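You operate a simulated robot arm through the tools that you are given. There is no shell and no other tool. Be economical: measure what you need, move in short steps, check, and stop when the job is done.

You run a simulated robot arm. Do the job below in one go: nothing can be reset, and whatever is moved stays where it is left.

TASK
Turn the striped nut to the white mark and lock it with the red ball pin.
Fine: swing the yellow plate off first and back over the nut after. Keep clear under the plate as it swings.

Only the result counts: the job must be done as asked and must still hold three seconds after the hand-in. Knocking over, shifting, dropping, spilling or breaking anything else fails it.

THE ROBOT
A 6-joint arm with a two-finger parallel gripper, fixed in place. Base frame: the origin is at the foot of the arm, x ahead of it, y to its left, z up; the work surface is at about z = 0.85. Units: m, degrees, N and s.
With the tool pointing down near the work surface it reaches from about 0.26 to 0.68 m from the base axis. Its first joint turns from -66.0 to 66.0 degrees. Payload 2.9 kg.
Tool frame: the origin (TCP) lies between the finger pads and is the grasp point; the fingertips stand 0.03 m ahead of it; z points along the fingers, y is the line along which they close. Largest opening 0.11 m; finger width 0.02, thickness 0.01; the body of the gripper, 0.048 by 0.112 m, starts 0.055 m behind the TCP.
Orientation is told as [roll, pitch, yaw] about the base's x, y, z axes, in that order, counted from this pose: with the fingers straight down and closing along the base's y, the tool's x points along the base's -x, its y along +y and its z along -z.

THE INTERFACE
- The arm moves only by the tool servo_tool. Its argument "increments" is a list that holds one entry, the list of rows, each a list of 7 numbers: the shift along the base's x, y, z in units of 40 mm (1.0 is 40 mm), then the turn, a rotation vector about the base's x, y, z in units of 4 degrees (1.0 is 4 degrees), then the closure in counts, from 0 (fully open) to 255 (shut). In form: [[[tx, ty, tz, rx, ry, rz, claw], ...]]. A call has 1 to 20 rows; each row shifts and turns the commanded pose from where the row before left it. A call with a number of a shift or a turn outside -1 to 1 is refused whole. Rows are played at 5 a second. More than 0.05 m and 8.6 degrees between two rows, or a gripper value outside its range, and nothing of the call is played. Where a pose cannot be reached the arm comes as near as it can. A force on the tool above 50 N (or 10 N above the force at the start of the call, whichever is more), or a blocked arm, ends the call early, and 0.2 s more pass. The fingers move at their own pace (about 0.108 m/s each) and stop on an object; they squeeze with about 27 N. The grip force told is the motor's: it shows also when the fingers shut on nothing. Time passes only in rows, and 0.2 s behind the last, so rows that do not move let the fingers close. It gives the time, the measured TCP pose, the force on the tool (base axes), the opening and the grip force at its end, in the units of the frame above (readings bear some noise).
- Cameras (640 x 400 px; columns grow to the right, rows downward): "scene" is fixed at [0.0616, 0.4205, 1.3885]; the picture's right is [-0.88, -0.47, 0.00], its down [-0.25, 0.47, -0.84] and it looks along [0.40, -0.74, -0.54] (base axes); focal length 312 px, centre (320, 200). "wrist" rides on the gripper at [-0.036, 0, -0.057] in the tool frame; the picture's right is [0.00, -1.00, 0.00], its down [0.97, 0.00, -0.24] and it looks along [0.24, 0.00, 0.97] (tool axes); focal length 218 px, centre (320, 200).
- capture(camera): a new picture of that camera. It takes no simulated time.
- locate(camera, pixels): for up to 12 pixels [column, row] of the newest picture of that camera ("zoom" is the newest enlarged one), the place [x, y, z] in the base frame of the surface seen there, good to about 0.002 m. It takes no simulated time.
- close_up(camera, box): a new picture of the part [left, top, right, bottom] of that camera's present view, enlarged. It takes no simulated time.
- finish_job(): hands the job in; it is judged then, once.

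Go step by step. Measure first, check grasps and placings, and put right what went wrong. The budget is 80 turns and 46 pictures, counting those below and the enlarged ones. Unless the task says otherwise, let go and move clear before handing in, and close with one line.

The tools are called after "Emit:" by a JSON object that holds its "fn" and its "kwargs". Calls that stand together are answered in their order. servo_tool: Moves the arm, as the interface text tells. Its arguments: {"type":"object","properties":{"increments":{"type":"array"}},"required":["increments"]} The other tools are called the same way: capture (camera) takes a picture; locate (camera, pixels) gives the place of the surface under pixels of a picture; close_up (camera, box) takes an enlarged picture of a part of a camera's view; finish_job () hands the job in.

At the start:

```text
time_s: 0.0
tcp_pos: [0.4637, 0.0508, 1.1596]
tcp_rot: [-0.1, -0.1, 0.1]
force: [0.6, 0.1, -0.3]
width: 0.1099
grasp_force: 0.0
```

scene: 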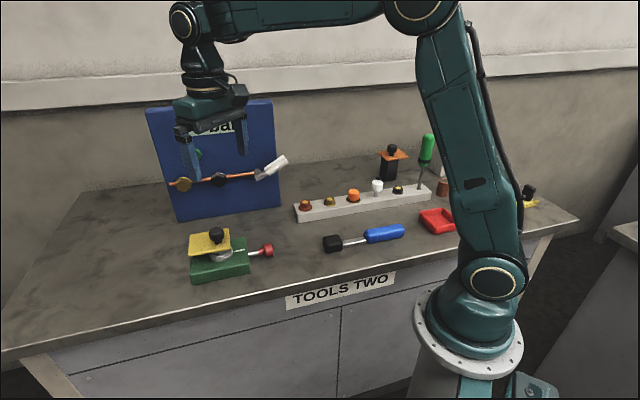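
wrist: 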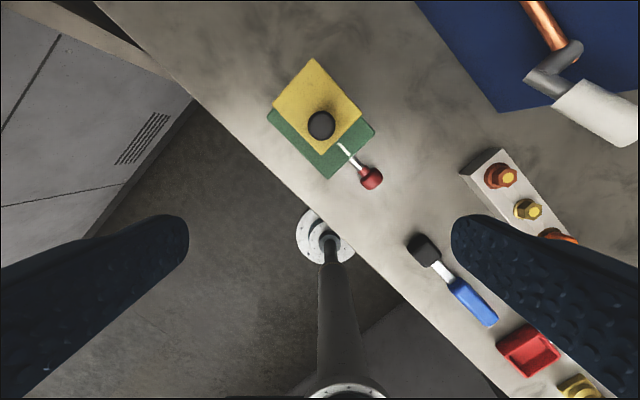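

The fixture (green block, yellow plate with black knob, red ball pin) sits around scene pixel (220,258). I'll enlarge it from both cameras.

Emit:
{"fn": "close_up", "kwargs": {"camera": "scene", "box": [170, 210, 290, 285]}}

Emit:
{"fn": "close_up", "kwargs": {"camera": "wrist", "box": [240, 40, 420, 200]}}

```text
5.33 times, centred on (230, 248) of scene
```

zoom: 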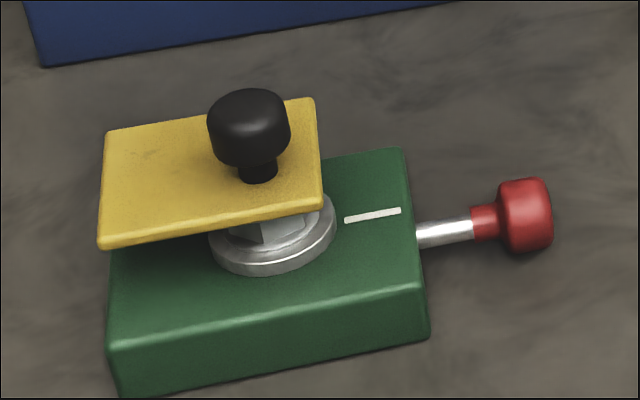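

```text
2.50 times, centred on (330, 120) of wrist
```

zoom: 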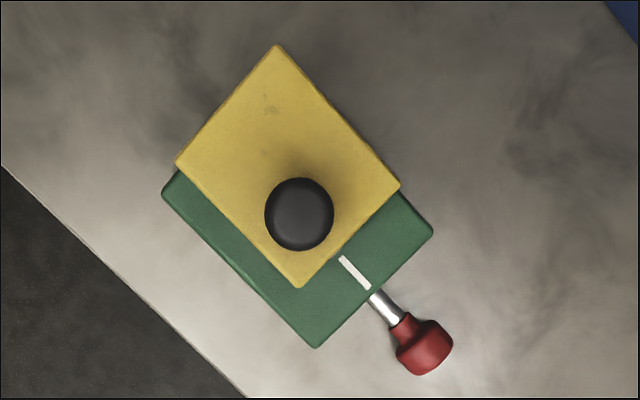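

The plate covers the nut; the knob is near one end, the white mark lies toward the red pin. I'll measure the key points in the wrist zoom.

Emit:
{"fn": "locate", "kwargs": {"camera": "zoom", "pixels": [[300, 205], [275, 48], [180, 163], [297, 284], [398, 186], [166, 192], [316, 345], [430, 230], [343, 260], [367, 287], [384, 305], [425, 345]]}}

Emit:
{"fn": "capture", "kwargs": {"camera": "scene"}}

Emit:
{"fn": "locate", "kwargs": {"camera": "scene", "pixels": [[217, 229], [192, 237], [228, 229], [230, 248], [190, 255], [212, 258], [232, 256], [245, 250], [254, 254], [266, 247], [240, 235], [222, 253]]}}

```text
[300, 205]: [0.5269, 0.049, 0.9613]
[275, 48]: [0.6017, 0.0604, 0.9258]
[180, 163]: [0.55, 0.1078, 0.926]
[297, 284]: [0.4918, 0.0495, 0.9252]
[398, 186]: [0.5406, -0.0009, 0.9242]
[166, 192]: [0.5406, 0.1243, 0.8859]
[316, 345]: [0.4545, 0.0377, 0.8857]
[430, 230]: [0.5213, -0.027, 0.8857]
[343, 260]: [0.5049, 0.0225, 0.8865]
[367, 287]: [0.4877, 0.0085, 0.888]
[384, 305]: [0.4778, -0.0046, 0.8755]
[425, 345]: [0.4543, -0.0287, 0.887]
```

```text
41 pictures are left
```

scene: 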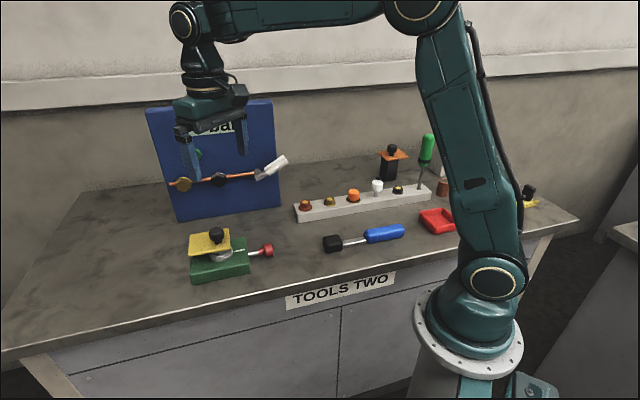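

```text
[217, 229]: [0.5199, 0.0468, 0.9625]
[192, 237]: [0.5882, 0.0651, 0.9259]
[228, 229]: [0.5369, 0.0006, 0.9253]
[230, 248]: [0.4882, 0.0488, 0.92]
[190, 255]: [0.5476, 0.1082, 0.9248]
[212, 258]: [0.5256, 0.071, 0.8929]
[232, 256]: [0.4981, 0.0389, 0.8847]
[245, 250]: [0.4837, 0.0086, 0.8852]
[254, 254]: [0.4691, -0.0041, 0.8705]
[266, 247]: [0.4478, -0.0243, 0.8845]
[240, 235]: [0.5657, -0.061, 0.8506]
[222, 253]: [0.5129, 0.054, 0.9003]
```

The plate is about 0.083 × 0.07 at z≈0.925, its knob near corner C; the hinge must be on the hidden far side. Before moving the camera for a look underneath, I check where the neighbours (blue board, rack) stand.

Emit:
{"fn": "locate", "kwargs": {"camera": "scene", "pixels": [[178, 218], [277, 205], [148, 110], [270, 102], [180, 184], [285, 160], [262, 175], [300, 218], [430, 190], [335, 243], [400, 232], [427, 140]]}}

```text
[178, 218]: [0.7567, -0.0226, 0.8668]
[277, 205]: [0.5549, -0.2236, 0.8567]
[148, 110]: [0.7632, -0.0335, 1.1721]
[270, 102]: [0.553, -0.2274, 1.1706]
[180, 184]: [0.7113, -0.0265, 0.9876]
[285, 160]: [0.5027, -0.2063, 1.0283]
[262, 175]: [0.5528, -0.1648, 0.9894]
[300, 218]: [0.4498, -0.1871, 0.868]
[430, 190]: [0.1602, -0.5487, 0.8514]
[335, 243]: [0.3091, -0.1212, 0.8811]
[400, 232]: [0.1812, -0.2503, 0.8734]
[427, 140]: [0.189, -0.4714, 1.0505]
```

The board's face runs from (0.757,-0.02) to (0.555,-0.22), so I'll stay on the +y side and look back under the plate from its far end with the tool tilted.

Emit:
{"fn": "servo_tool", "kwargs": {"increments": [[[0.325, 0.2083, -0.375, 0, 0.94, 0, 0], [0.325, 0.2083, -0.375, 0, 0.94, 0, 0], [0.325, 0.2083, -0.375, 0, 0.94, 0, 0], [0.325, 0.2083, -0.375, 0, 0.94, 0, 0], [0.325, 0.2083, -0.375, 0, 0.94, 0, 0], [0.325, 0.2083, -0.375, 0, 0.94, 0, 0], [0.325, 0.2083, -0.375, 0, 0.94, 0, 0], [0.325, 0.2083, -0.375, 0, 0.94, 0, 0], [0.325, 0.2083, -0.375, 0, 0.94, 0, 0], [0.325, 0.2083, -0.375, 0, 0.94, 0, 0], [0.325, 0.2083, -0.375, 0, 0.94, 0, 0], [0.325, 0.2083, -0.375, 0, 0.94, 0, 0]]]}}

Emit:
{"fn": "capture", "kwargs": {"camera": "wrist"}}

```text
time_s: 1.8
tcp_pos: [0.5467, 0.0847, 1.0379]
tcp_rot: [0.0, 28.7, -0.1]
force: [1.6, 5.8, -17.9]
width: 0.1101
grasp_force: 0.1
out of reach, approached as far as the arm can: row 3, 4, 8, 9
stopped in row 9: the force on the tool passed its limit (the readings are from after the stop); the commanded pose is now the measured one
```

```text
40 pictures are left
```

wrist: 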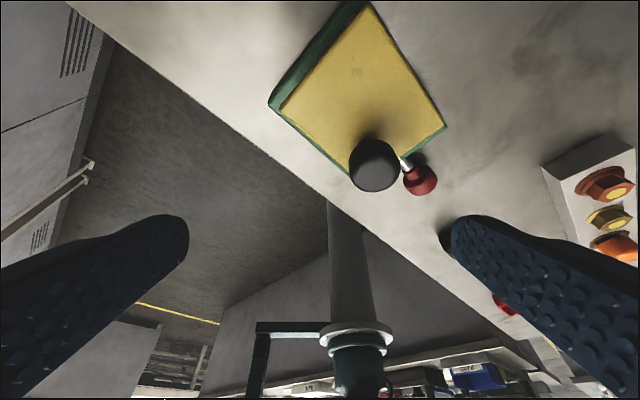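

The far-end view isn't reachable, and nothing was near the hand when the force tripped. I'll level the tool and yaw it so that the camera can look from the −y side instead.

Emit:
{"fn": "servo_tool", "kwargs": {"increments": [[[-0.146, -0.077, 0.131, 0, -0.897, 0, 0], [-0.146, -0.077, 0.131, 0, -0.897, 0, 0], [-0.146, -0.077, 0.131, 0, -0.897, 0, 0], [-0.146, -0.077, 0.131, 0, -0.897, 0, 0], [-0.146, -0.077, 0.131, 0, -0.897, 0, 0], [-0.146, -0.077, 0.131, 0, -0.897, 0, 0], [-0.146, -0.077, 0.131, 0, -0.897, 0, 0], [-0.146, -0.077, 0.131, 0, -0.897, 0, 0], [0, 0, 0, 0, 0, -1, 0], [0, 0, 0, 0, 0, -1, 0], [0, 0, 0, 0, 0, -1, 0], [0, 0, 0, 0, 0, -1, 0], [0, 0, 0, 0, 0, -1, 0], [0, 0, 0, 0, 0, -1, 0], [0, 0, 0, 0, 0, -1, 0], [0, 0, 0, 0, 0, -1, 0], [0, 0, 0, 0, 0, -1, 0], [0, 0, 0, 0, 0, -1, 0], [0, 0, 0, 0, 0, -1, 0], [0, 0, 0, 0, 0, -1, 0]]]}}

Emit:
{"fn": "servo_tool", "kwargs": {"increments": [[[0.05, -0.15, 0, 0, 0, -1, 0], [0.05, -0.15, 0, 0, 0, -1, 0], [0.05, -0.15, 0, 0, 0, -1, 0], [0.05, -0.15, 0, 0, 0, -1, 0], [0.05, -0.15, 0, 0, 0, -1, 0], [0.05, -0.15, 0, 0, 0, -1, 0], [0.05, -0.15, 0, 0, 0, -1, 0], [0.05, -0.15, 0, 0, 0, -1, 0], [0.05, -0.15, 0, 0, 0, -1, 0], [0, 0, -0.1, 1, 0, 0, 0], [0, 0, -0.1, 1, 0, 0, 0], [0, 0, -0.1, 1, 0, 0, 0], [0, 0, -0.1, 1, 0, 0, 0], [0, 0, -0.1, 1, 0, 0, 0], [0, 0, -0.1, 1, 0, 0, 0], [0, 0, -0.1, 1, 0, 0, 0], [0, 0, -0.1, 1, 0, 0, 0], [0, 0, -0.1, 1, 0, 0, 0]]]}}

Emit:
{"fn": "capture", "kwargs": {"camera": "wrist"}}

Emit:
{"fn": "capture", "kwargs": {"camera": "scene"}}

```text
time_s: 6.0
tcp_pos: [0.5555, 0.0683, 1.1036]
tcp_rot: [-0.1, 0.4, -48.1]
force: [0.9, 0.1, 0.2]
width: 0.11
grasp_force: 0.1
out of reach, approached as far as the arm can: row 4, 5, 6, 7, 8
```

```text
time_s: 9.8
tcp_pos: [0.5876, 0.0084, 1.0739]
tcp_rot: [2.4, 24.9, -83.3]
force: [0.5, 0.8, 0.7]
width: 0.1104
grasp_force: 0.1
out of reach, approached as far as the arm can: row 13, 14, 15, 16, 17, 18
```

```text
39 pictures are left
```

wrist: 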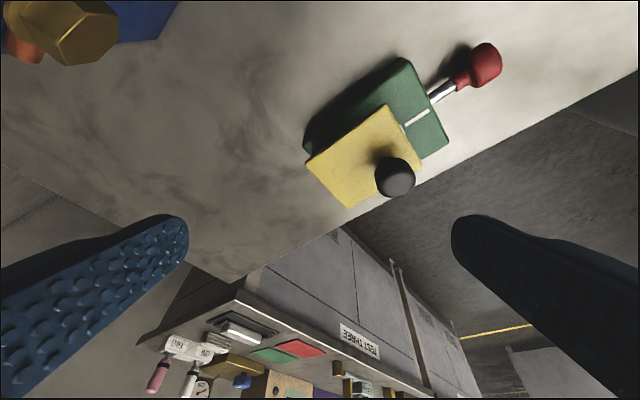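

```text
38 pictures are left
```

scene: 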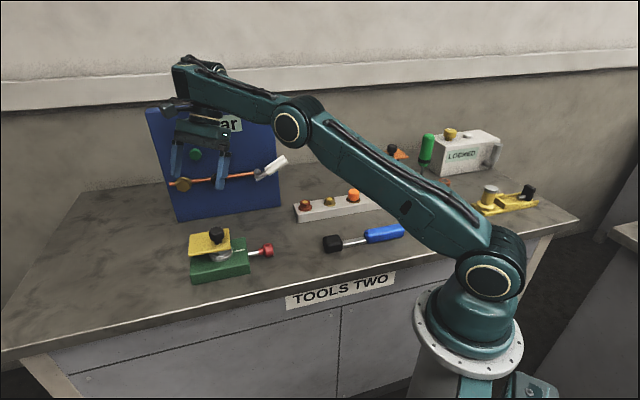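

The arm is unharmed and nothing moved. I'll enlarge the fixture in this view.

Emit:
{"fn": "close_up", "kwargs": {"camera": "wrist", "box": [290, 30, 520, 220]}}

```text
2.11 times, centred on (405, 125) of wrist
```

zoom: 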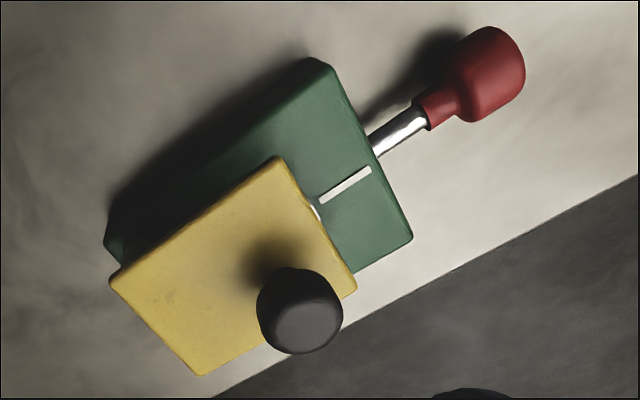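

No hinge post shows on this side either, so it sits under the far end AB. I'll grip the knob with the fingers closing across the arc (yaw ≈ 20°), so any error in radius just slides along the pads; first I level and turn the hand above the knob.

Emit:
{"fn": "servo_tool", "kwargs": {"increments": [[[-0.2, 0.12, 0, -0.78, -0.09, 0, 60], [-0.2, 0.12, 0, -0.78, -0.09, 0, 60], [-0.2, 0.12, 0, -0.78, -0.09, 0, 60], [-0.2, 0.12, 0, -0.78, -0.09, 0, 60], [-0.2, 0.12, 0, -0.78, -0.09, 0, 60], [-0.2, 0.12, 0, -0.78, -0.09, 0, 60], [-0.2, 0.12, 0, -0.78, -0.09, 0, 60], [-0.2, 0.12, 0, -0.78, -0.09, 0, 60], [0, 0, 0, 0, 0, 1, 60], [0, 0, 0, 0, 0, 1, 60], [0, 0, 0, 0, 0, 1, 60], [0, 0, 0, 0, 0, 1, 60], [0, 0, 0, 0, 0, 1, 60], [0, 0, 0, 0, 0, 1, 60], [0, 0, 0, 0, 0, 1, 60], [0, 0, 0, 0, 0, 1, 60], [0, 0, 0, 0, 0, 1, 60], [0, 0, 0, 0, 0, 1, 60], [0, 0, 0, 0, 0, 1, 60], [0, 0, 0, 0, 0, 1, 60]]]}}

Emit:
{"fn": "servo_tool", "kwargs": {"increments": [[[0, 0, 0, 0, 0, 1, 60], [0, 0, 0, 0, 0, 1, 60], [0, 0, 0, 0, 0, 1, 60], [0, 0, 0, 0, 0, 1, 60], [0, 0, 0, 0, 0, 1, 60], [0, 0, 0, 0, 0, 1, 60], [0, 0, 0, 0, 0, 1, 60], [0, 0, 0, 0, 0, 1, 60], [0, 0, 0, 0, 0, 1, 60], [0, 0, 0, 0, 0, 1, 60], [0, 0, 0, 0, 0, 1, 60], [0, 0, 0, 0, 0, 1, 60], [0, 0, 0, 0, 0, 1, 60], [0, 0, 0, 0, 0, 1, 60]]]}}

Emit:
{"fn": "capture", "kwargs": {"camera": "wrist"}}

```text
time_s: 14.0
tcp_pos: [0.5744, 0.046, 1.1046]
tcp_rot: [2.4, -0.2, -35.3]
force: [0.2, 0.0, -0.6]
width: 0.0843
grasp_force: 0.0
out of reach, approached as far as the arm can: row 1, 2, 3, 4, 5, 6, 7, 8
```

```text
time_s: 17.0
tcp_pos: [0.5741, 0.0465, 1.103]
tcp_rot: [2.4, -0.2, 20.6]
force: [0.1, -0.7, 0.2]
width: 0.0843
grasp_force: 0.0
```

```text
36 pictures are left
```

wrist: 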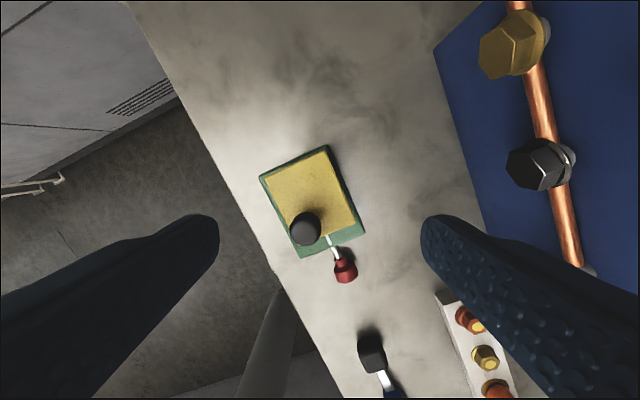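

I'm level again above the fixture. I'll measure the knob's top and its side edges around wrist pixel (305,229).

Emit:
{"fn": "locate", "kwargs": {"camera": "wrist", "pixels": [[305, 233], [305, 226], [294, 230], [316, 229], [304, 241], [327, 148], [262, 177], [361, 232], [303, 256], [265, 183]]}}

```text
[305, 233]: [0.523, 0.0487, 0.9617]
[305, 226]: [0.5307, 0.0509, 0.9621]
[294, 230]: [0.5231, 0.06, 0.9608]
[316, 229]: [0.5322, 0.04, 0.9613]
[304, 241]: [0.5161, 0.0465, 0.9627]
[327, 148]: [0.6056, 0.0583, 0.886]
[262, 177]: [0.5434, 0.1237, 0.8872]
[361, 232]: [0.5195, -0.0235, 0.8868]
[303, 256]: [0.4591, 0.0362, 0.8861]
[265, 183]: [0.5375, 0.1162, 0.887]
```

Knob centre ≈ (0.526, 0.049), top z 0.962. I'll come over it and descend to TCP z≈0.966, so the fingertips stay about 1 cm above the plate, then close.

Emit:
{"fn": "servo_tool", "kwargs": {"increments": [[[-0.6, 0.03, -0.2, -0.28, -0.1, 0, 60], [-0.6, 0.03, -0.2, -0.28, -0.1, 0, 60], [0, 0, -0.75, 0, 0, 0, 60], [0, 0, -0.75, 0, 0, 0, 60], [0, 0, -0.75, 0, 0, 0, 60], [0, 0, -0.75, 0, 0, 0, 60], [0, 0, 0, 0, 0, 0, 60]]]}}

Emit:
{"fn": "capture", "kwargs": {"camera": "wrist"}}

Emit:
{"fn": "close_up", "kwargs": {"camera": "scene", "box": [150, 190, 310, 290]}}

```text
time_s: 18.6
tcp_pos: [0.6051, 0.054, 1.0133]
tcp_rot: [0.2, 0.1, 20.6]
force: [-0.3, 0.1, 0.8]
width: 0.0841
grasp_force: 0.0
out of reach, approached as far as the arm can: row 1, 2, 3, 4, 5, 6
```

```text
35 pictures are left
```

wrist: 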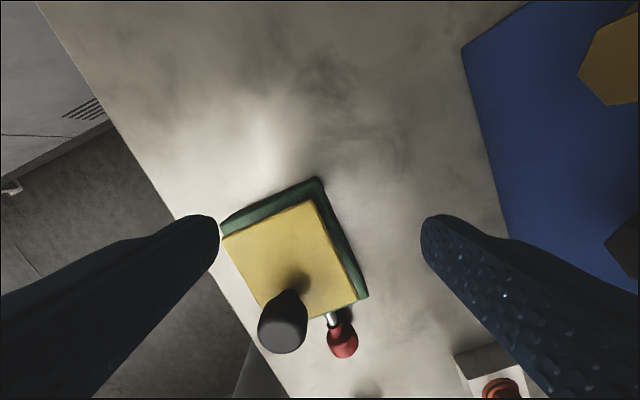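

```text
4.00 times, centred on (230, 240) of scene
```

zoom: 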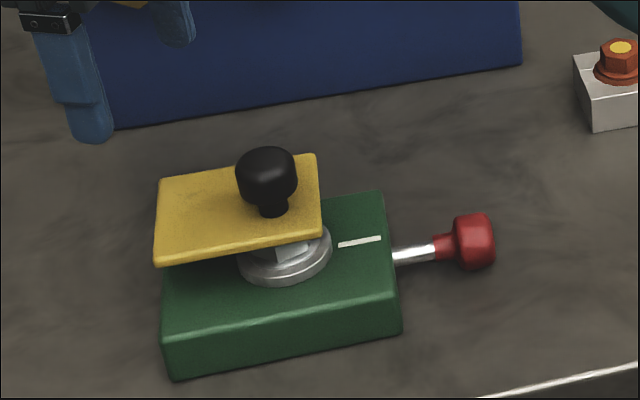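

The arm drifted outward instead of down (TCP 0.605, 1.013): it seems caught at a joint limit. Let me see the whole arm.

Emit:
{"fn": "capture", "kwargs": {"camera": "scene"}}

```text
33 pictures are left
```

scene: 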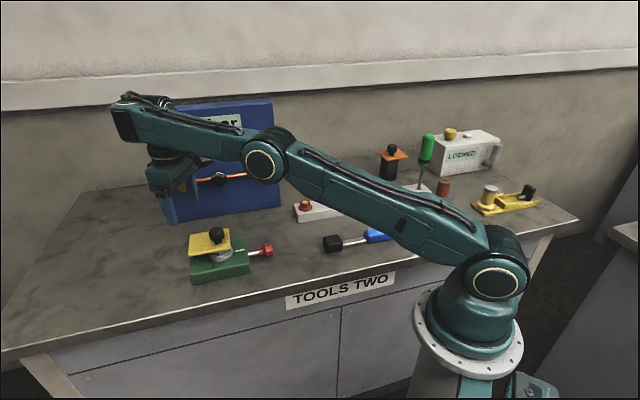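

The arm is nearly straight, with the elbow stuck on the wrong side of its singular pose. I'll go up and outward a little to straighten it fully, then pull back in toward the starting pose.

Emit:
{"fn": "servo_tool", "kwargs": {"increments": [[[0, 0, 0.8, 0, 0, 0, 60], [0, 0, 0.8, 0, 0, 0, 60], [0, 0, 0.8, 0, 0, 0, 60], [0.2, 0, 0.8, 0, 0, 0, 60], [0.3, 0, 0.8, 0, 0, 0, 60], [0.3, 0, 0.8, 0, 0, 0, 60], [-0.5, 0, 0, 0, 0, 0, 60], [-0.5, 0, 0, 0, 0, 0, 60], [-0.5, 0, 0, 0, 0, 0, 60], [-0.5, 0, 0, 0, 0, 0, 60], [-0.5, 0, 0, 0, 0, 0, 60], [-0.5, 0, 0, 0, 0, 0, 60], [-0.5, 0, -0.2, 0, 0, 0, 60], [-0.5, 0, -0.2, 0, 0, 0, 60]]]}}

Emit:
{"fn": "capture", "kwargs": {"camera": "scene"}}

```text
time_s: 21.6
tcp_pos: [0.442, 0.0533, 1.1535]
tcp_rot: [-0.1, -0.2, 20.6]
force: [-0.1, 0.3, -0.2]
width: 0.0842
grasp_force: 0.1
out of reach, approached as far as the arm can: row 5, 6
```

```text
32 pictures are left
```

scene: 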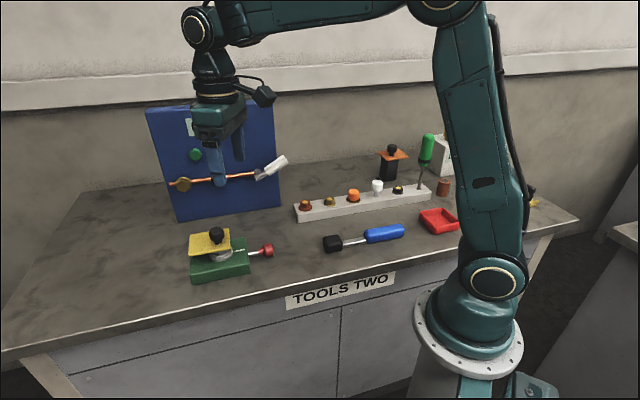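

The elbow is up again and the arm moves freely. Now to the knob: over it first, then down.

Emit:
{"fn": "servo_tool", "kwargs": {"increments": [[[0.7, -0.035, -0.4, 0, 0, 0, 60], [0.7, -0.035, -0.4, 0, 0, 0, 60], [0.7, -0.035, -0.4, 0, 0, 0, 60], [0, 0, -0.8, 0, 0, 0, 60], [0, 0, -0.8, 0, 0, 0, 60], [0, 0, -0.8, 0, 0, 0, 60], [0, 0, -0.5, 0, 0, 0, 60], [0, 0, 0, 0, 0, 0, 60]]]}}

Emit:
{"fn": "capture", "kwargs": {"camera": "wrist"}}

```text
time_s: 23.4
tcp_pos: [0.5273, 0.0473, 0.9888]
tcp_rot: [0.0, -0.2, 20.6]
force: [-0.1, -0.2, 0.6]
width: 0.0842
grasp_force: 0.0
```

```text
31 pictures are left
```

wrist: 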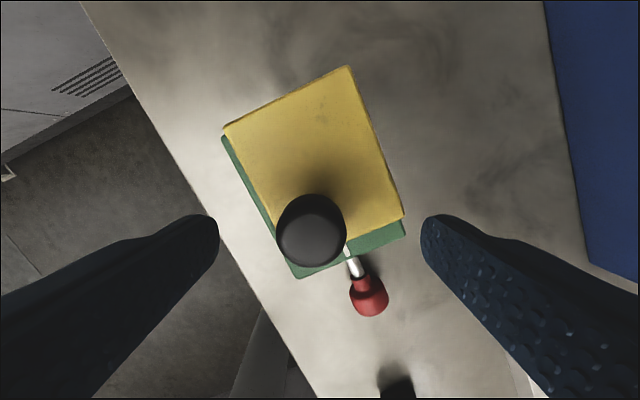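

The knob (310,230) is centred enough between the fingers. Down the last 23 mm and close.

Emit:
{"fn": "servo_tool", "kwargs": {"increments": [[[0, 0.03, -0.56, 0, 0, 0, 60], [0, 0, 0, 0, 0, 0, 140], [0, 0, 0, 0, 0, 0, 255], [0, 0, 0, 0, 0, 0, 255], [0, 0, 0, 0, 0, 0, 255]]]}}

Emit:
{"fn": "close_up", "kwargs": {"camera": "scene", "box": [150, 190, 310, 290]}}

```text
time_s: 24.6
tcp_pos: [0.5266, 0.0462, 0.9685]
tcp_rot: [-0.1, 0.0, 20.7]
force: [-4.8, 2.0, -1.1]
width: 0.0311
grasp_force: 44.7
```

```text
4.00 times, centred on (230, 240) of scene
```

zoom: 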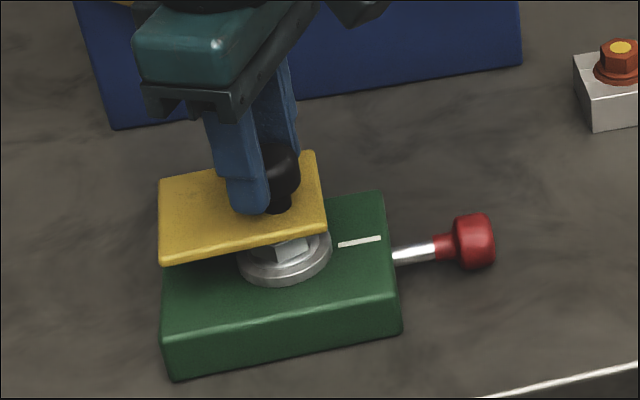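

The knob is held (31 mm). I'll probe with about 10 mm along the tangent toward +y and read the force.

Emit:
{"fn": "servo_tool", "kwargs": {"increments": [[[-0.04, 0.12, 0, 0, 0, 0, 255], [-0.04, 0.12, 0, 0, 0, 0, 255], [0, 0, 0, 0, 0, 0, 255]]]}}

Emit:
{"fn": "close_up", "kwargs": {"camera": "scene", "box": [150, 190, 310, 290]}}

```text
time_s: 25.4
tcp_pos: [0.5255, 0.051, 0.9697]
tcp_rot: [-0.2, -0.1, 19.9]
force: [11.5, -36.9, -22.5]
width: 0.031
grasp_force: 45.1
```

```text
4.00 times, centred on (230, 240) of scene
```

zoom: 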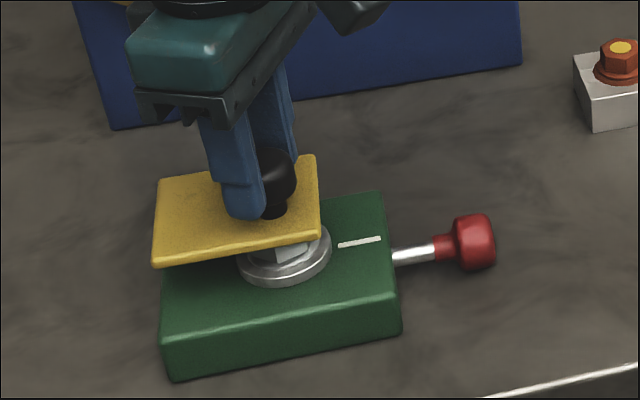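

A hard stop on the +y side (−37 N), so the plate must swing toward −y. I'll back off and move 20 mm that way.

Emit:
{"fn": "servo_tool", "kwargs": {"increments": [[[0.04, -0.15, 0, 0, 0, 0, 255], [0.04, -0.15, 0, 0, 0, 0, 255], [0.04, -0.15, 0, 0, 0, 0, 255], [0.04, -0.15, 0, 0, 0, 0, 255], [0, 0, 0, 0, 0, 0, 255]]]}}

Emit:
{"fn": "close_up", "kwargs": {"camera": "scene", "box": [150, 190, 310, 290]}}

```text
time_s: 26.6
tcp_pos: [0.5307, 0.0344, 0.9705]
tcp_rot: [0.0, -0.3, 20.6]
force: [1.8, 4.0, -9.4]
width: 0.0305
grasp_force: 45.0
```

```text
4.00 times, centred on (230, 240) of scene
```

zoom: 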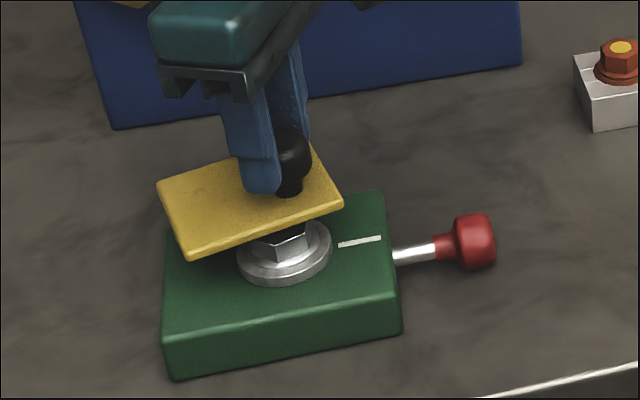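

It swings freely this way and the nut begins to show. I measure the plate corners to find the pivot.

Emit:
{"fn": "locate", "kwargs": {"camera": "zoom", "pixels": [[161, 183], [189, 253], [340, 206], [316, 150], [285, 240], [300, 222], [240, 258], [284, 282], [330, 250], [345, 244], [380, 238]]}}

```text
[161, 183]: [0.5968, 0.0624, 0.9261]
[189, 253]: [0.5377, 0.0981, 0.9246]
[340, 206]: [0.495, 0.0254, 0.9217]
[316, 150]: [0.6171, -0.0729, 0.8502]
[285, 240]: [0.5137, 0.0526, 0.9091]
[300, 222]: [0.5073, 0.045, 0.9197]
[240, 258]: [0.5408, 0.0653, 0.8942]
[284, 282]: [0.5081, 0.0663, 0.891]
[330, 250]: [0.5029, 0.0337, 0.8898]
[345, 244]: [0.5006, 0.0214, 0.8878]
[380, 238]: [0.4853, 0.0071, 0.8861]
```

The plate turned 14° about a pivot near (0.587, 0.051), under corner A. I'll follow that arc with 4° steps, turning the hand along with it.

Emit:
{"fn": "servo_tool", "kwargs": {"increments": [[[0.033, -0.096, 0, 0, 0, 1, 255], [0.04, -0.094, 0, 0, 0, 1, 255], [0.046, -0.091, 0, 0, 0, 1, 255], [0.053, -0.087, 0, 0, 0, 1, 255], [0.0585, -0.0836, 0, 0, 0, 1, 255], [0.064, -0.079, 0, 0, 0, 1, 255], [0.0696, -0.0746, 0, 0, 0, 1, 255], [0.0746, -0.0696, 0, 0, 0, 1, 255], [0, 0, 0, 0, 0, 0, 255]]]}}

Emit:
{"fn": "close_up", "kwargs": {"camera": "scene", "box": [130, 170, 322, 290]}}

```text
time_s: 28.6
tcp_pos: [0.5472, 0.0077, 0.9701]
tcp_rot: [-0.2, -0.4, 52.9]
force: [12.4, 11.9, 21.5]
width: 0.0311
grasp_force: 45.2
```

```text
3.33 times, centred on (226, 230) of scene
```

zoom: 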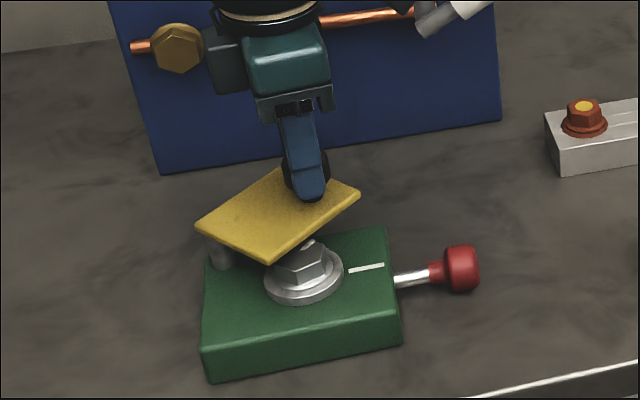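

The hinge post is visible at zoom (218,255). The plate follows, with some radial preload, so I'll measure the post and the nut before continuing.

Emit:
{"fn": "locate", "kwargs": {"camera": "zoom", "pixels": [[218, 256], [224, 268], [302, 250], [275, 262], [300, 272], [318, 268], [267, 290], [342, 268], [303, 303], [305, 270], [197, 224], [358, 194]]}}

```text
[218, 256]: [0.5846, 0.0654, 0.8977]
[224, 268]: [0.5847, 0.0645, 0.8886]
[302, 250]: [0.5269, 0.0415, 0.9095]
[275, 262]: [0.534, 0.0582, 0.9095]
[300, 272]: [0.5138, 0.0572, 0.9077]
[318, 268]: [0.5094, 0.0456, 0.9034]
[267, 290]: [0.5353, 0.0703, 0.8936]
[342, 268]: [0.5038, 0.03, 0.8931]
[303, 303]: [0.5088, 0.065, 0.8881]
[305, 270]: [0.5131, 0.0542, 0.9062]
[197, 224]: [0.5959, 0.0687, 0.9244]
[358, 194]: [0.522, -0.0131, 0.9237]
```

Post centre is about (0.588, 0.058) and the knob radius about 0.063. I correct by 2 mm inward and follow the arc another 48°.

Emit:
{"fn": "servo_tool", "kwargs": {"increments": [[[0.119, -0.029, 0.06, 0, 0, 1, 255], [0.091, -0.0615, 0, 0, 0, 1, 255], [0.095, -0.055, 0, 0, 0, 1, 255], [0.099, -0.048, 0, 0, 0, 1, 255], [0.102, -0.041, 0, 0, 0, 1, 255], [0.105, -0.034, 0, 0, 0, 1, 255], [0.107, -0.027, 0, 0, 0, 1, 255], [0.108, -0.019, 0, 0, 0, 1, 255], [0.109, -0.0115, 0, 0, 0, 1, 255], [0.11, -0.004, 0, 0, 0, 1, 255], [0.11, 0.004, 0, 0, 0, 1, 255], [0.109, 0.0115, 0, 0, 0, 1, 255], [0, 0, 0, 0, 0, 0, 255]]]}}

Emit:
{"fn": "capture", "kwargs": {"camera": "scene"}}

```text
time_s: 31.4
tcp_pos: [0.5985, -0.0079, 0.9706]
tcp_rot: [0.3, -0.2, 100.7]
force: [-2.2, 1.6, -25.7]
width: 0.0311
grasp_force: 45.4
```

```text
26 pictures are left
```

scene: 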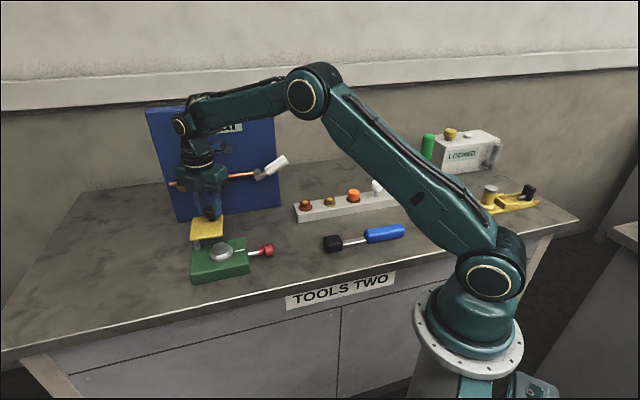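

Swing is at about 91°, force fine apart from a small vertical preload. Another 40° to clear the nut.

Emit:
{"fn": "servo_tool", "kwargs": {"increments": [[[0.108, 0.021, -0.06, 0, 0, 1, 255], [0.106, 0.0285, 0, 0, 0, 1, 255], [0.104, 0.036, 0, 0, 0, 1, 255], [0.101, 0.043, 0, 0, 0, 1, 255], [0.098, 0.05, 0, 0, 0, 1, 255], [0.094, 0.0567, 0, 0, 0, 1, 255], [0.09, 0.063, 0, 0, 0, 1, 255], [0.0855, 0.069, 0, 0, 0, 1, 255], [0.08, 0.075, 0, 0, 0, 1, 255], [0.075, 0.08, 0, 0, 0, 1, 255], [0, 0, 0, 0, 0, 0, 255]]]}}

Emit:
{"fn": "close_up", "kwargs": {"camera": "scene", "box": [130, 150, 290, 290]}}

```text
time_s: 32.5
tcp_pos: [0.6062, -0.0035, 0.9706]
tcp_rot: [1.3, -0.7, 115.5]
force: [-17.6, -1.6, 7.4]
width: 0.0313
grasp_force: 45.0
stopped in row 5: the force on the tool passed its limit (the readings are from after the stop); the commanded pose is now the measured one
```

```text
2.86 times, centred on (210, 220) of scene
```

zoom: 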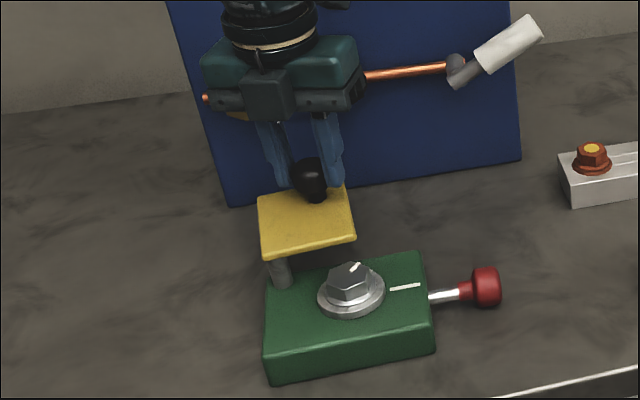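

The plate meets its end stop at about 100° and the nut with its stripe is exposed (zoom (352,285)). I'll let go gently, rise and look straight down on the nut.

Emit:
{"fn": "servo_tool", "kwargs": {"increments": [[[0, 0, 0, 0, 0, 0, 110], [0, 0, 0, 0, 0, 0, 110], [0, 0, 0.6, 0, 0, 0, 110], [0, 0, 0.8, 0, 0, 0, 110], [-0.5, 0.4, 0.6, 0, 0, -1, 110], [-0.5, 0.4, 0.4, 0, 0, -1, 110], [-0.5, 0.4, 0, 0, 0, -1, 110], [-0.5, 0.3, 0, 0, 0, -1, 110], [-0.4, 0.2, 0, 0, 0, -1, 110], [0, 0, 0, 0, 0, -1, 110], [0, 0, 0, 0, 0, -1, 110], [0, 0, 0, 0, 0, -1, 110]]]}}

Emit:
{"fn": "capture", "kwargs": {"camera": "wrist"}}

Emit:
{"fn": "close_up", "kwargs": {"camera": "scene", "box": [170, 200, 290, 290]}}

```text
time_s: 35.1
tcp_pos: [0.5117, 0.0642, 1.0664]
tcp_rot: [1.0, -0.6, 83.6]
force: [0.5, 0.5, -0.6]
width: 0.0628
grasp_force: 0.0
```

```text
24 pictures are left
```

wrist: 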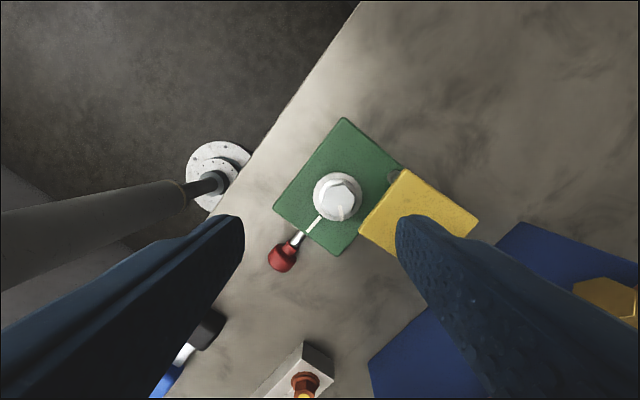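

```text
4.44 times, centred on (230, 245) of scene
```

zoom: 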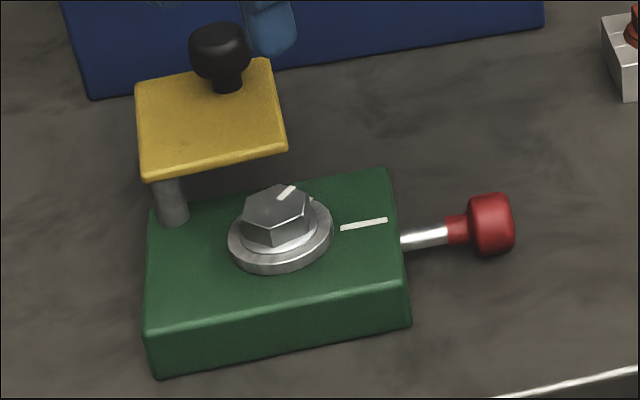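

The plate stays put. Now an enlarged view of the nut from above for centre, hex orientation and stripe.

Emit:
{"fn": "close_up", "kwargs": {"camera": "wrist", "box": [290, 155, 386, 215]}}

Emit:
{"fn": "locate", "kwargs": {"camera": "scene", "pixels": [[240, 240]]}}

```text
6.67 times, centred on (338, 185) of wrist
```

zoom: 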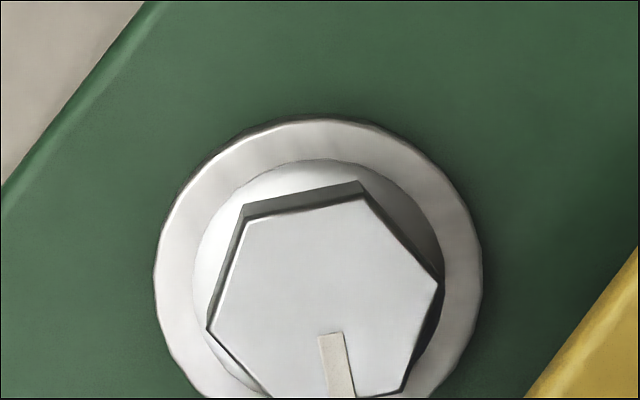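

```text
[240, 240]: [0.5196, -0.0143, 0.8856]
```

Emit:
{"fn": "close_up", "kwargs": {"camera": "wrist", "box": [274, 160, 402, 240]}}

```text
5.00 times, centred on (338, 200) of wrist
```

zoom: 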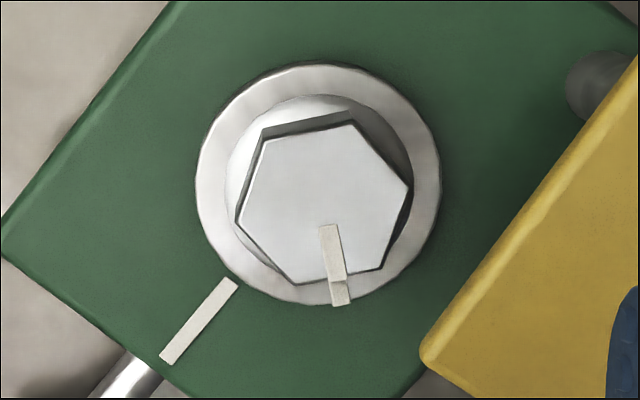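

The stripe runs from (330,226) to (342,303), the mark from (232,282) to (168,360). Measuring these and the hex corners.

Emit:
{"fn": "locate", "kwargs": {"camera": "zoom", "pixels": [[330, 228], [338, 274], [232, 282], [168, 360], [264, 140], [352, 124], [409, 188], [382, 266], [290, 282], [238, 222], [198, 180], [439, 190]]}}

```text
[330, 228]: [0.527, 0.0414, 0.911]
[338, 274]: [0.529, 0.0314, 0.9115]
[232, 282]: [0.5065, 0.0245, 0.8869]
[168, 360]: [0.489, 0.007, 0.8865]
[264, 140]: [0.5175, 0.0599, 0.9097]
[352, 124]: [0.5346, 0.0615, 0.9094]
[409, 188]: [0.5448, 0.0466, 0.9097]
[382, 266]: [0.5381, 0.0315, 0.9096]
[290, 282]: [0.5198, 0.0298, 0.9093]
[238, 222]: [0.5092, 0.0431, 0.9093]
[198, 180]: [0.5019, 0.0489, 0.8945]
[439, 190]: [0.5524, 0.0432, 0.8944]
```

The nut centre is (0.527, 0.0455), 31 mm across flats, top z 0.910, flange z 0.8945. The stripe points at −84.7° and the mark at about −134.5°, so I need a turn of −50°. The plate edge is 32 mm from the centre, so I grip with yaw 5.3° (across the striped flat), opened only to 42 mm, which ends parallel to the edge. First I turn the hand above it.

Emit:
{"fn": "servo_tool", "kwargs": {"increments": [[[0.02, -0.0235, 0, -0.18, -0.23, -0.98, 158], [0.02, -0.0235, 0, 0, 0, -0.98, 158], [0.02, -0.0235, 0, 0, 0, -0.98, 158], [0.02, -0.0235, 0, 0, 0, -0.98, 158], [0.02, -0.0235, 0, 0, 0, -0.98, 158], [0.02, -0.0235, 0, 0, 0, -0.98, 158], [0.02, -0.0235, 0, 0, 0, -0.98, 158], [0.02, -0.0235, 0, 0, 0, -0.98, 158], [0.02, -0.0235, 0, 0, 0, -0.98, 158], [0.02, -0.0235, 0, 0, 0, -0.98, 158], [0.02, -0.0235, 0, 0, 0, -0.98, 158], [0.02, -0.0235, 0, 0, 0, -0.98, 158], [0.02, -0.0235, 0, 0, 0, -0.98, 158], [0.02, -0.0235, 0, 0, 0, -0.98, 158], [0.02, -0.0235, 0, 0, 0, -0.98, 158], [0.02, -0.0235, 0, 0, 0, -0.98, 158], [0.02, -0.0235, 0, 0, 0, -0.98, 158], [0.02, -0.0235, 0, 0, 0, -0.98, 158], [0.02, -0.0235, 0, 0, 0, -0.98, 158], [0, -0.0235, 0, 0, 0, -0.98, 158]]]}}

Emit:
{"fn": "close_up", "kwargs": {"camera": "wrist", "box": [240, 140, 400, 240]}}

```text
time_s: 39.3
tcp_pos: [0.5285, 0.0473, 1.0684]
tcp_rot: [-0.1, 0.0, 5.2]
force: [0.6, -0.3, -0.3]
width: 0.042
grasp_force: 0.0
```

```text
4.00 times, centred on (320, 190) of wrist
```

zoom: 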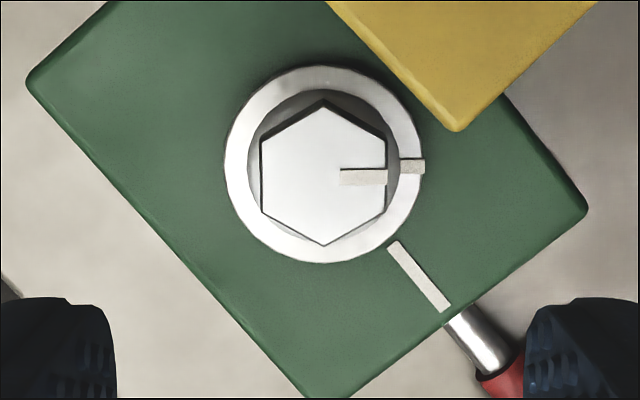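

The flats are square to the finger axis. I re-measure the centre, the plate corner and the stripe patch on the flange from here.

Emit:
{"fn": "locate", "kwargs": {"camera": "zoom", "pixels": [[262, 175], [386, 175], [323, 104], [323, 243], [457, 130], [334, 6], [412, 166], [345, 177], [380, 177], [394, 246], [444, 307], [323, 172]]}}

```text
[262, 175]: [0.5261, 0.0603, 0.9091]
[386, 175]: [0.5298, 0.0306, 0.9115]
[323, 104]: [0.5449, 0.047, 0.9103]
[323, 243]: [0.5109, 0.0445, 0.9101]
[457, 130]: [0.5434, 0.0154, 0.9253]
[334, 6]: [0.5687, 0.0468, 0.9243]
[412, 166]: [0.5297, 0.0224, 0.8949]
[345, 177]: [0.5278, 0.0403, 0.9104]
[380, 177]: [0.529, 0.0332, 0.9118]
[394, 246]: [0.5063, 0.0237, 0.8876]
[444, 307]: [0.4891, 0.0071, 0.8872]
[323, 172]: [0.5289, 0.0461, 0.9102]
```

Centre confirmed at (0.528, 0.0455); the plate corner is at (0.543, 0.015). I shift 2.5 mm toward −x for clearance and descend just to the nut's top first.

Emit:
{"fn": "servo_tool", "kwargs": {"increments": [[[-0.068, -0.047, -0.7, 0, 0, 0, 160], [0, 0, -0.7, 0, 0, 0, 160], [0, 0, -0.7, 0, 0, 0, 160], [0, 0, -0.7, 0, 0, 0, 160], [0, 0, -0.35, 0, 0, 0, 160], [0, 0, 0, 0, 0, 0, 160], [0, 0, 0, 0, 0, 0, 160]]]}}

Emit:
{"fn": "close_up", "kwargs": {"camera": "scene", "box": [170, 200, 290, 290]}}

```text
time_s: 40.9
tcp_pos: [0.5268, 0.0454, 0.9408]
tcp_rot: [0.0, 0.0, 5.3]
force: [0.2, 0.6, 0.9]
width: 0.0409
grasp_force: 0.0
```

```text
4.44 times, centred on (230, 245) of scene
```

zoom: 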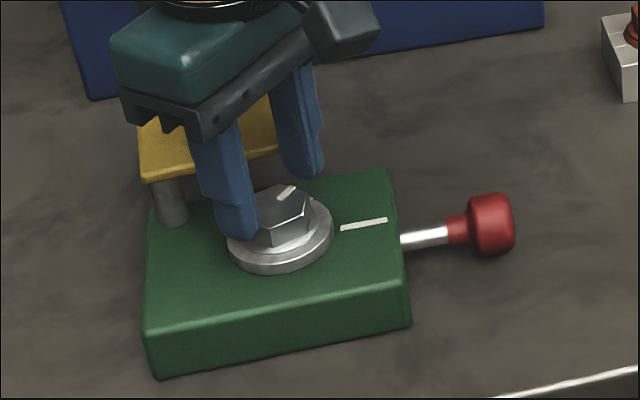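

No contact, plate clear. Down 13 mm more and close on the nut.

Emit:
{"fn": "servo_tool", "kwargs": {"increments": [[[-0.02, 0, -0.16, 0, 0, 0, 160], [0, 0, -0.16, 0, 0, 0, 160], [0, 0, 0, 0, 0, 0, 160], [0, 0, 0, 0, 0, 0, 255], [0, 0, 0, 0, 0, 0, 255], [0, 0, 0, 0, 0, 0, 255]]]}}

```text
time_s: 42.3
tcp_pos: [0.525, 0.0463, 0.9279]
tcp_rot: [0.0, -0.1, 5.4]
force: [0.0, 3.6, -2.9]
width: 0.0317
grasp_force: 45.3
```

Nut gripped at 31.7 mm. I turn it −25° first and check that it follows.

Emit:
{"fn": "servo_tool", "kwargs": {"increments": [[[0.0, 0.005, 0, 0, 0, -1, 255], [0.0, 0.005, 0, 0, 0, -1, 255], [0.001, 0.005, 0, 0, 0, -1, 255], [0.001, 0.005, 0, 0, 0, -1, 255], [0.001, 0.005, 0, 0, 0, -1, 255], [0.001, 0.005, 0, 0, 0, -1, 255], [0, 0, 0, 0, 0, 0, 255]]]}}

Emit:
{"fn": "close_up", "kwargs": {"camera": "wrist", "box": [200, 160, 440, 310]}}

```text
time_s: 43.9
tcp_pos: [0.5252, 0.0468, 0.9266]
tcp_rot: [0.0, 0.0, -18.8]
force: [15.2, 5.3, -30.2]
width: 0.032
grasp_force: 44.9
```

```text
2.67 times, centred on (320, 235) of wrist
```

zoom: 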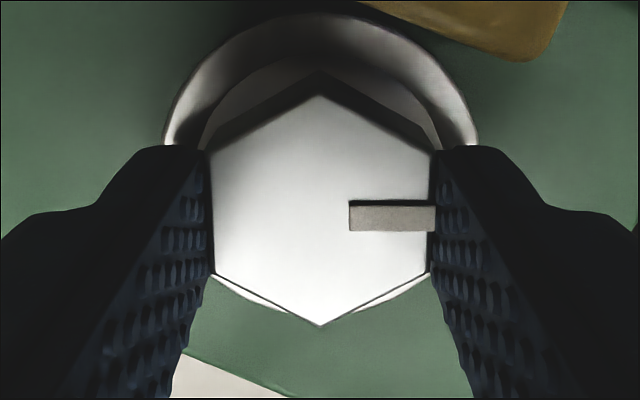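

The nut follows the hand (stripe still square to the pad). Continuing to yaw −45°, which is the mark's direction.

Emit:
{"fn": "servo_tool", "kwargs": {"increments": [[[0.002, 0.005, -0.01, 0, 0, -0.94, 255], [0.002, 0.005, -0.01, 0, 0, -0.94, 255], [0.002, 0.005, 0, 0, 0, -0.94, 255], [0.002, 0.004, 0, 0, 0, -0.94, 255], [0.003, 0.004, 0, 0, 0, -0.94, 255], [0.003, 0.004, 0, 0, 0, -0.94, 255], [0.003, 0.004, 0, 0, 0, -0.94, 255], [0, 0, 0, 0, 0, 0, 255]]]}}

Emit:
{"fn": "close_up", "kwargs": {"camera": "scene", "box": [170, 200, 290, 290]}}

```text
time_s: 45.7
tcp_pos: [0.5254, 0.0472, 0.9263]
tcp_rot: [0.0, -0.2, -45.1]
force: [11.4, 2.1, -7.0]
width: 0.0318
grasp_force: 44.9
```

```text
4.44 times, centred on (230, 245) of scene
```

zoom: 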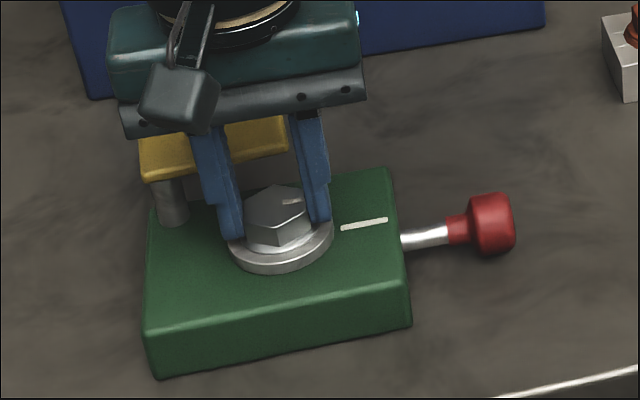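

Stripe now points to the mark. I release slightly, rise and verify from above.

Emit:
{"fn": "servo_tool", "kwargs": {"increments": [[[0, 0, 0, 0, 0, 0, 150], [0, 0, 0, 0, 0, 0, 150], [0, 0, 0.5, 0, 0, 0, 150], [0, 0, 0.8, 0, 0, 0, 150], [0, 0, 0.8, 0, 0, 0, 150], [0, 0, 0.8, 0, 0, 0, 150], [0, 0, 0.6, 0, 0, 0, 150], [0, 0, 0, 0, 0, 0, 150]]]}}

Emit:
{"fn": "close_up", "kwargs": {"camera": "wrist", "box": [240, 130, 432, 250]}}

```text
time_s: 47.5
tcp_pos: [0.5257, 0.0479, 1.0662]
tcp_rot: [0.0, 0.1, -45.0]
force: [-0.4, -0.3, -0.1]
width: 0.0453
grasp_force: 0.0
```

```text
3.33 times, centred on (336, 190) of wrist
```

zoom: 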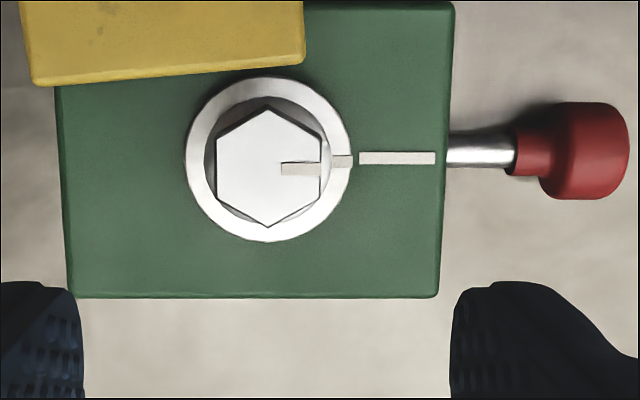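

The flange stripe (342,161) is lined up with the mark (358–435,158) to within a degree or two by eye. I measure exactly, including the pin and ball.

Emit:
{"fn": "locate", "kwargs": {"camera": "zoom", "pixels": [[342, 161], [335, 161], [362, 158], [432, 158], [187, 160], [350, 160], [268, 78], [268, 241], [480, 150], [526, 150], [585, 150], [620, 150]]}}

Emit:
{"fn": "locate", "kwargs": {"camera": "scene", "pixels": [[266, 250], [270, 250], [258, 252], [250, 253], [266, 256], [266, 243]]}}

```text
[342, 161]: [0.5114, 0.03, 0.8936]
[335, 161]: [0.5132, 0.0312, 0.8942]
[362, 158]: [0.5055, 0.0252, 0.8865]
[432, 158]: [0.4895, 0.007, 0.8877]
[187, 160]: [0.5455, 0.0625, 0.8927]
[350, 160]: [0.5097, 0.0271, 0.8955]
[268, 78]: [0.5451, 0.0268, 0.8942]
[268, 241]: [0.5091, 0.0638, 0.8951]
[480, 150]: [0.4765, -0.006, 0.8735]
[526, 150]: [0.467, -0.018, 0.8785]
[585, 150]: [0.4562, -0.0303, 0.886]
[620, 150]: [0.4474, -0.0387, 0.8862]
```

```text
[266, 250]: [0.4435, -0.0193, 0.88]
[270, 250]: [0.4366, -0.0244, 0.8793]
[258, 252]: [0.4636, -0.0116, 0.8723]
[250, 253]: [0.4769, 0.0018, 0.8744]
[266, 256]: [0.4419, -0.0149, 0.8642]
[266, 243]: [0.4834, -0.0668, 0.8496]
```

Corrected for perspective, stripe and mark agree within about 1°. The pin's red head is centred near (0.455, −0.0285, 0.872) with its axis at 45° toward the nut and about 20 mm of rod showing. I'll turn the hand to close across the pin axis (yaw +45°) and move over the head.

Emit:
{"fn": "servo_tool", "kwargs": {"increments": [[[-0.0885, -0.0955, 0, 0, 0, 1, 116], [-0.0885, -0.0955, 0, 0, 0, 1, 116], [-0.0885, -0.0955, 0, 0, 0, 1, 116], [-0.0885, -0.0955, 0, 0, 0, 1, 116], [-0.0885, -0.0955, 0, 0, 0, 1, 116], [-0.0885, -0.0955, 0, 0, 0, 1, 116], [-0.0885, -0.0955, 0, 0, 0, 1, 116], [-0.0885, -0.0955, 0, 0, 0, 1, 116], [-0.0885, -0.0955, 0, 0, 0, 1, 116], [-0.0885, -0.0955, 0, 0, 0, 1, 116], [-0.0885, -0.0955, 0, 0, 0, 1, 116], [-0.0885, -0.0955, 0, 0, 0, 1, 116], [-0.0885, -0.0955, 0, 0, 0, 1, 116], [-0.0885, -0.0955, 0, 0, 0, 1, 116], [-0.0885, -0.0955, 0, 0, 0, 1, 116], [-0.0885, -0.0955, 0, 0, 0, 1, 116], [-0.0885, -0.0955, 0, 0, 0, 1, 116], [-0.0885, -0.0955, 0, 0, 0, 1, 116], [-0.0885, -0.0955, 0, 0, 0, 1, 116], [-0.0885, -0.0955, 0, 0, 0, 1, 116]]]}}

Emit:
{"fn": "servo_tool", "kwargs": {"increments": [[[0, 0, -0.5, 0, 0, 1, 116], [0, 0, -0.5, 0, 0, 1, 116], [0, 0, -0.5, 0, 0, 0.5, 116], [0, 0, -0.5, 0, 0, 0, 116], [0, 0, 0, 0, 0, 0, 116]]]}}

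Emit:
{"fn": "capture", "kwargs": {"camera": "wrist"}}

```text
time_s: 51.7
tcp_pos: [0.4547, -0.0277, 1.0672]
tcp_rot: [0.0, 0.0, 35.1]
force: [-0.6, -0.9, -0.2]
width: 0.0598
grasp_force: 0.0
```

```text
time_s: 52.9
tcp_pos: [0.454, -0.0292, 0.9863]
tcp_rot: [0.0, 0.0, 45.1]
force: [0.4, 1.0, -1.1]
width: 0.0603
grasp_force: 0.2
```

```text
15 pictures are left
```

wrist: 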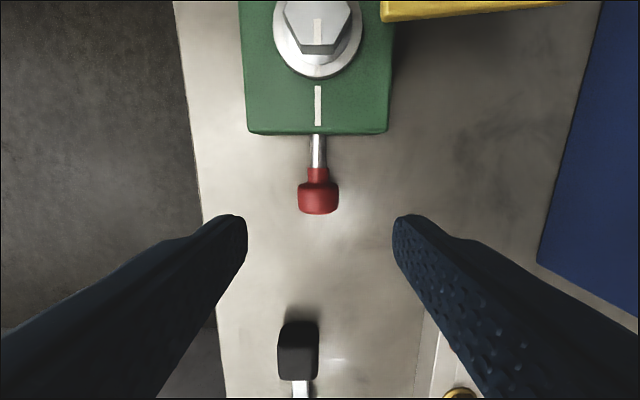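

The head (318,198) sits where the grasp point will land, and stripe and mark line up on column 318. Descending to z≈0.89 and closing.

Emit:
{"fn": "servo_tool", "kwargs": {"increments": [[[0, 0, -0.6, 0, 0, 0, 116], [0, 0, -0.6, 0, 0, 0, 116], [0, 0, -0.6, 0, 0, 0, 116], [0, 0, -0.6, 0, 0, 0, 116], [0, 0, 0, 0, 0, 0, 116], [0, 0, 0, 0, 0, 0, 255], [0, 0, 0, 0, 0, 0, 255], [0, 0, 0, 0, 0, 0, 255]]]}}

Emit:
{"fn": "close_up", "kwargs": {"camera": "scene", "box": [170, 200, 310, 290]}}

```text
time_s: 54.7
tcp_pos: [0.453, -0.0278, 0.8915]
tcp_rot: [0.4, 0.2, 45.1]
force: [-18.4, 23.0, 2.9]
width: 0.0326
grasp_force: 45.3
```

```text
4.44 times, centred on (240, 245) of scene
```

zoom: 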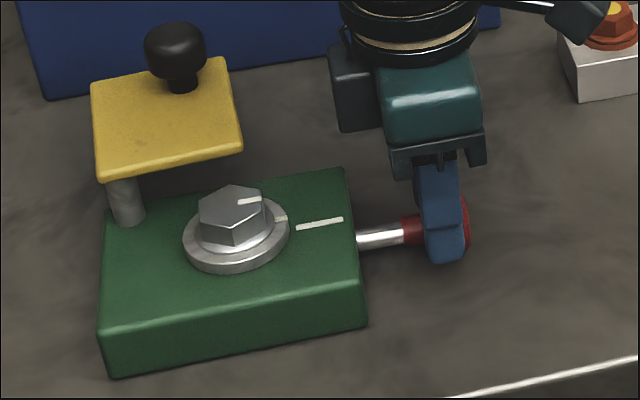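

Pin head gripped (32.6 mm), with some sideways preload along the closing axis. I relieve that by about 3 mm and push the pin 8 mm inward to test.

Emit:
{"fn": "servo_tool", "kwargs": {"increments": [[[-0.045, 0.055, 0, 0, 0, 0, 255], [0.07, 0.07, 0, 0, 0, 0, 255], [0.07, 0.07, 0, 0, 0, 0, 255], [0, 0, 0, 0, 0, 0, 255]]]}}

```text
time_s: 55.7
tcp_pos: [0.4605, -0.0208, 0.893]
tcp_rot: [0.0, -0.3, 45.1]
force: [-9.1, 9.0, 16.5]
width: 0.0328
grasp_force: 45.0
```

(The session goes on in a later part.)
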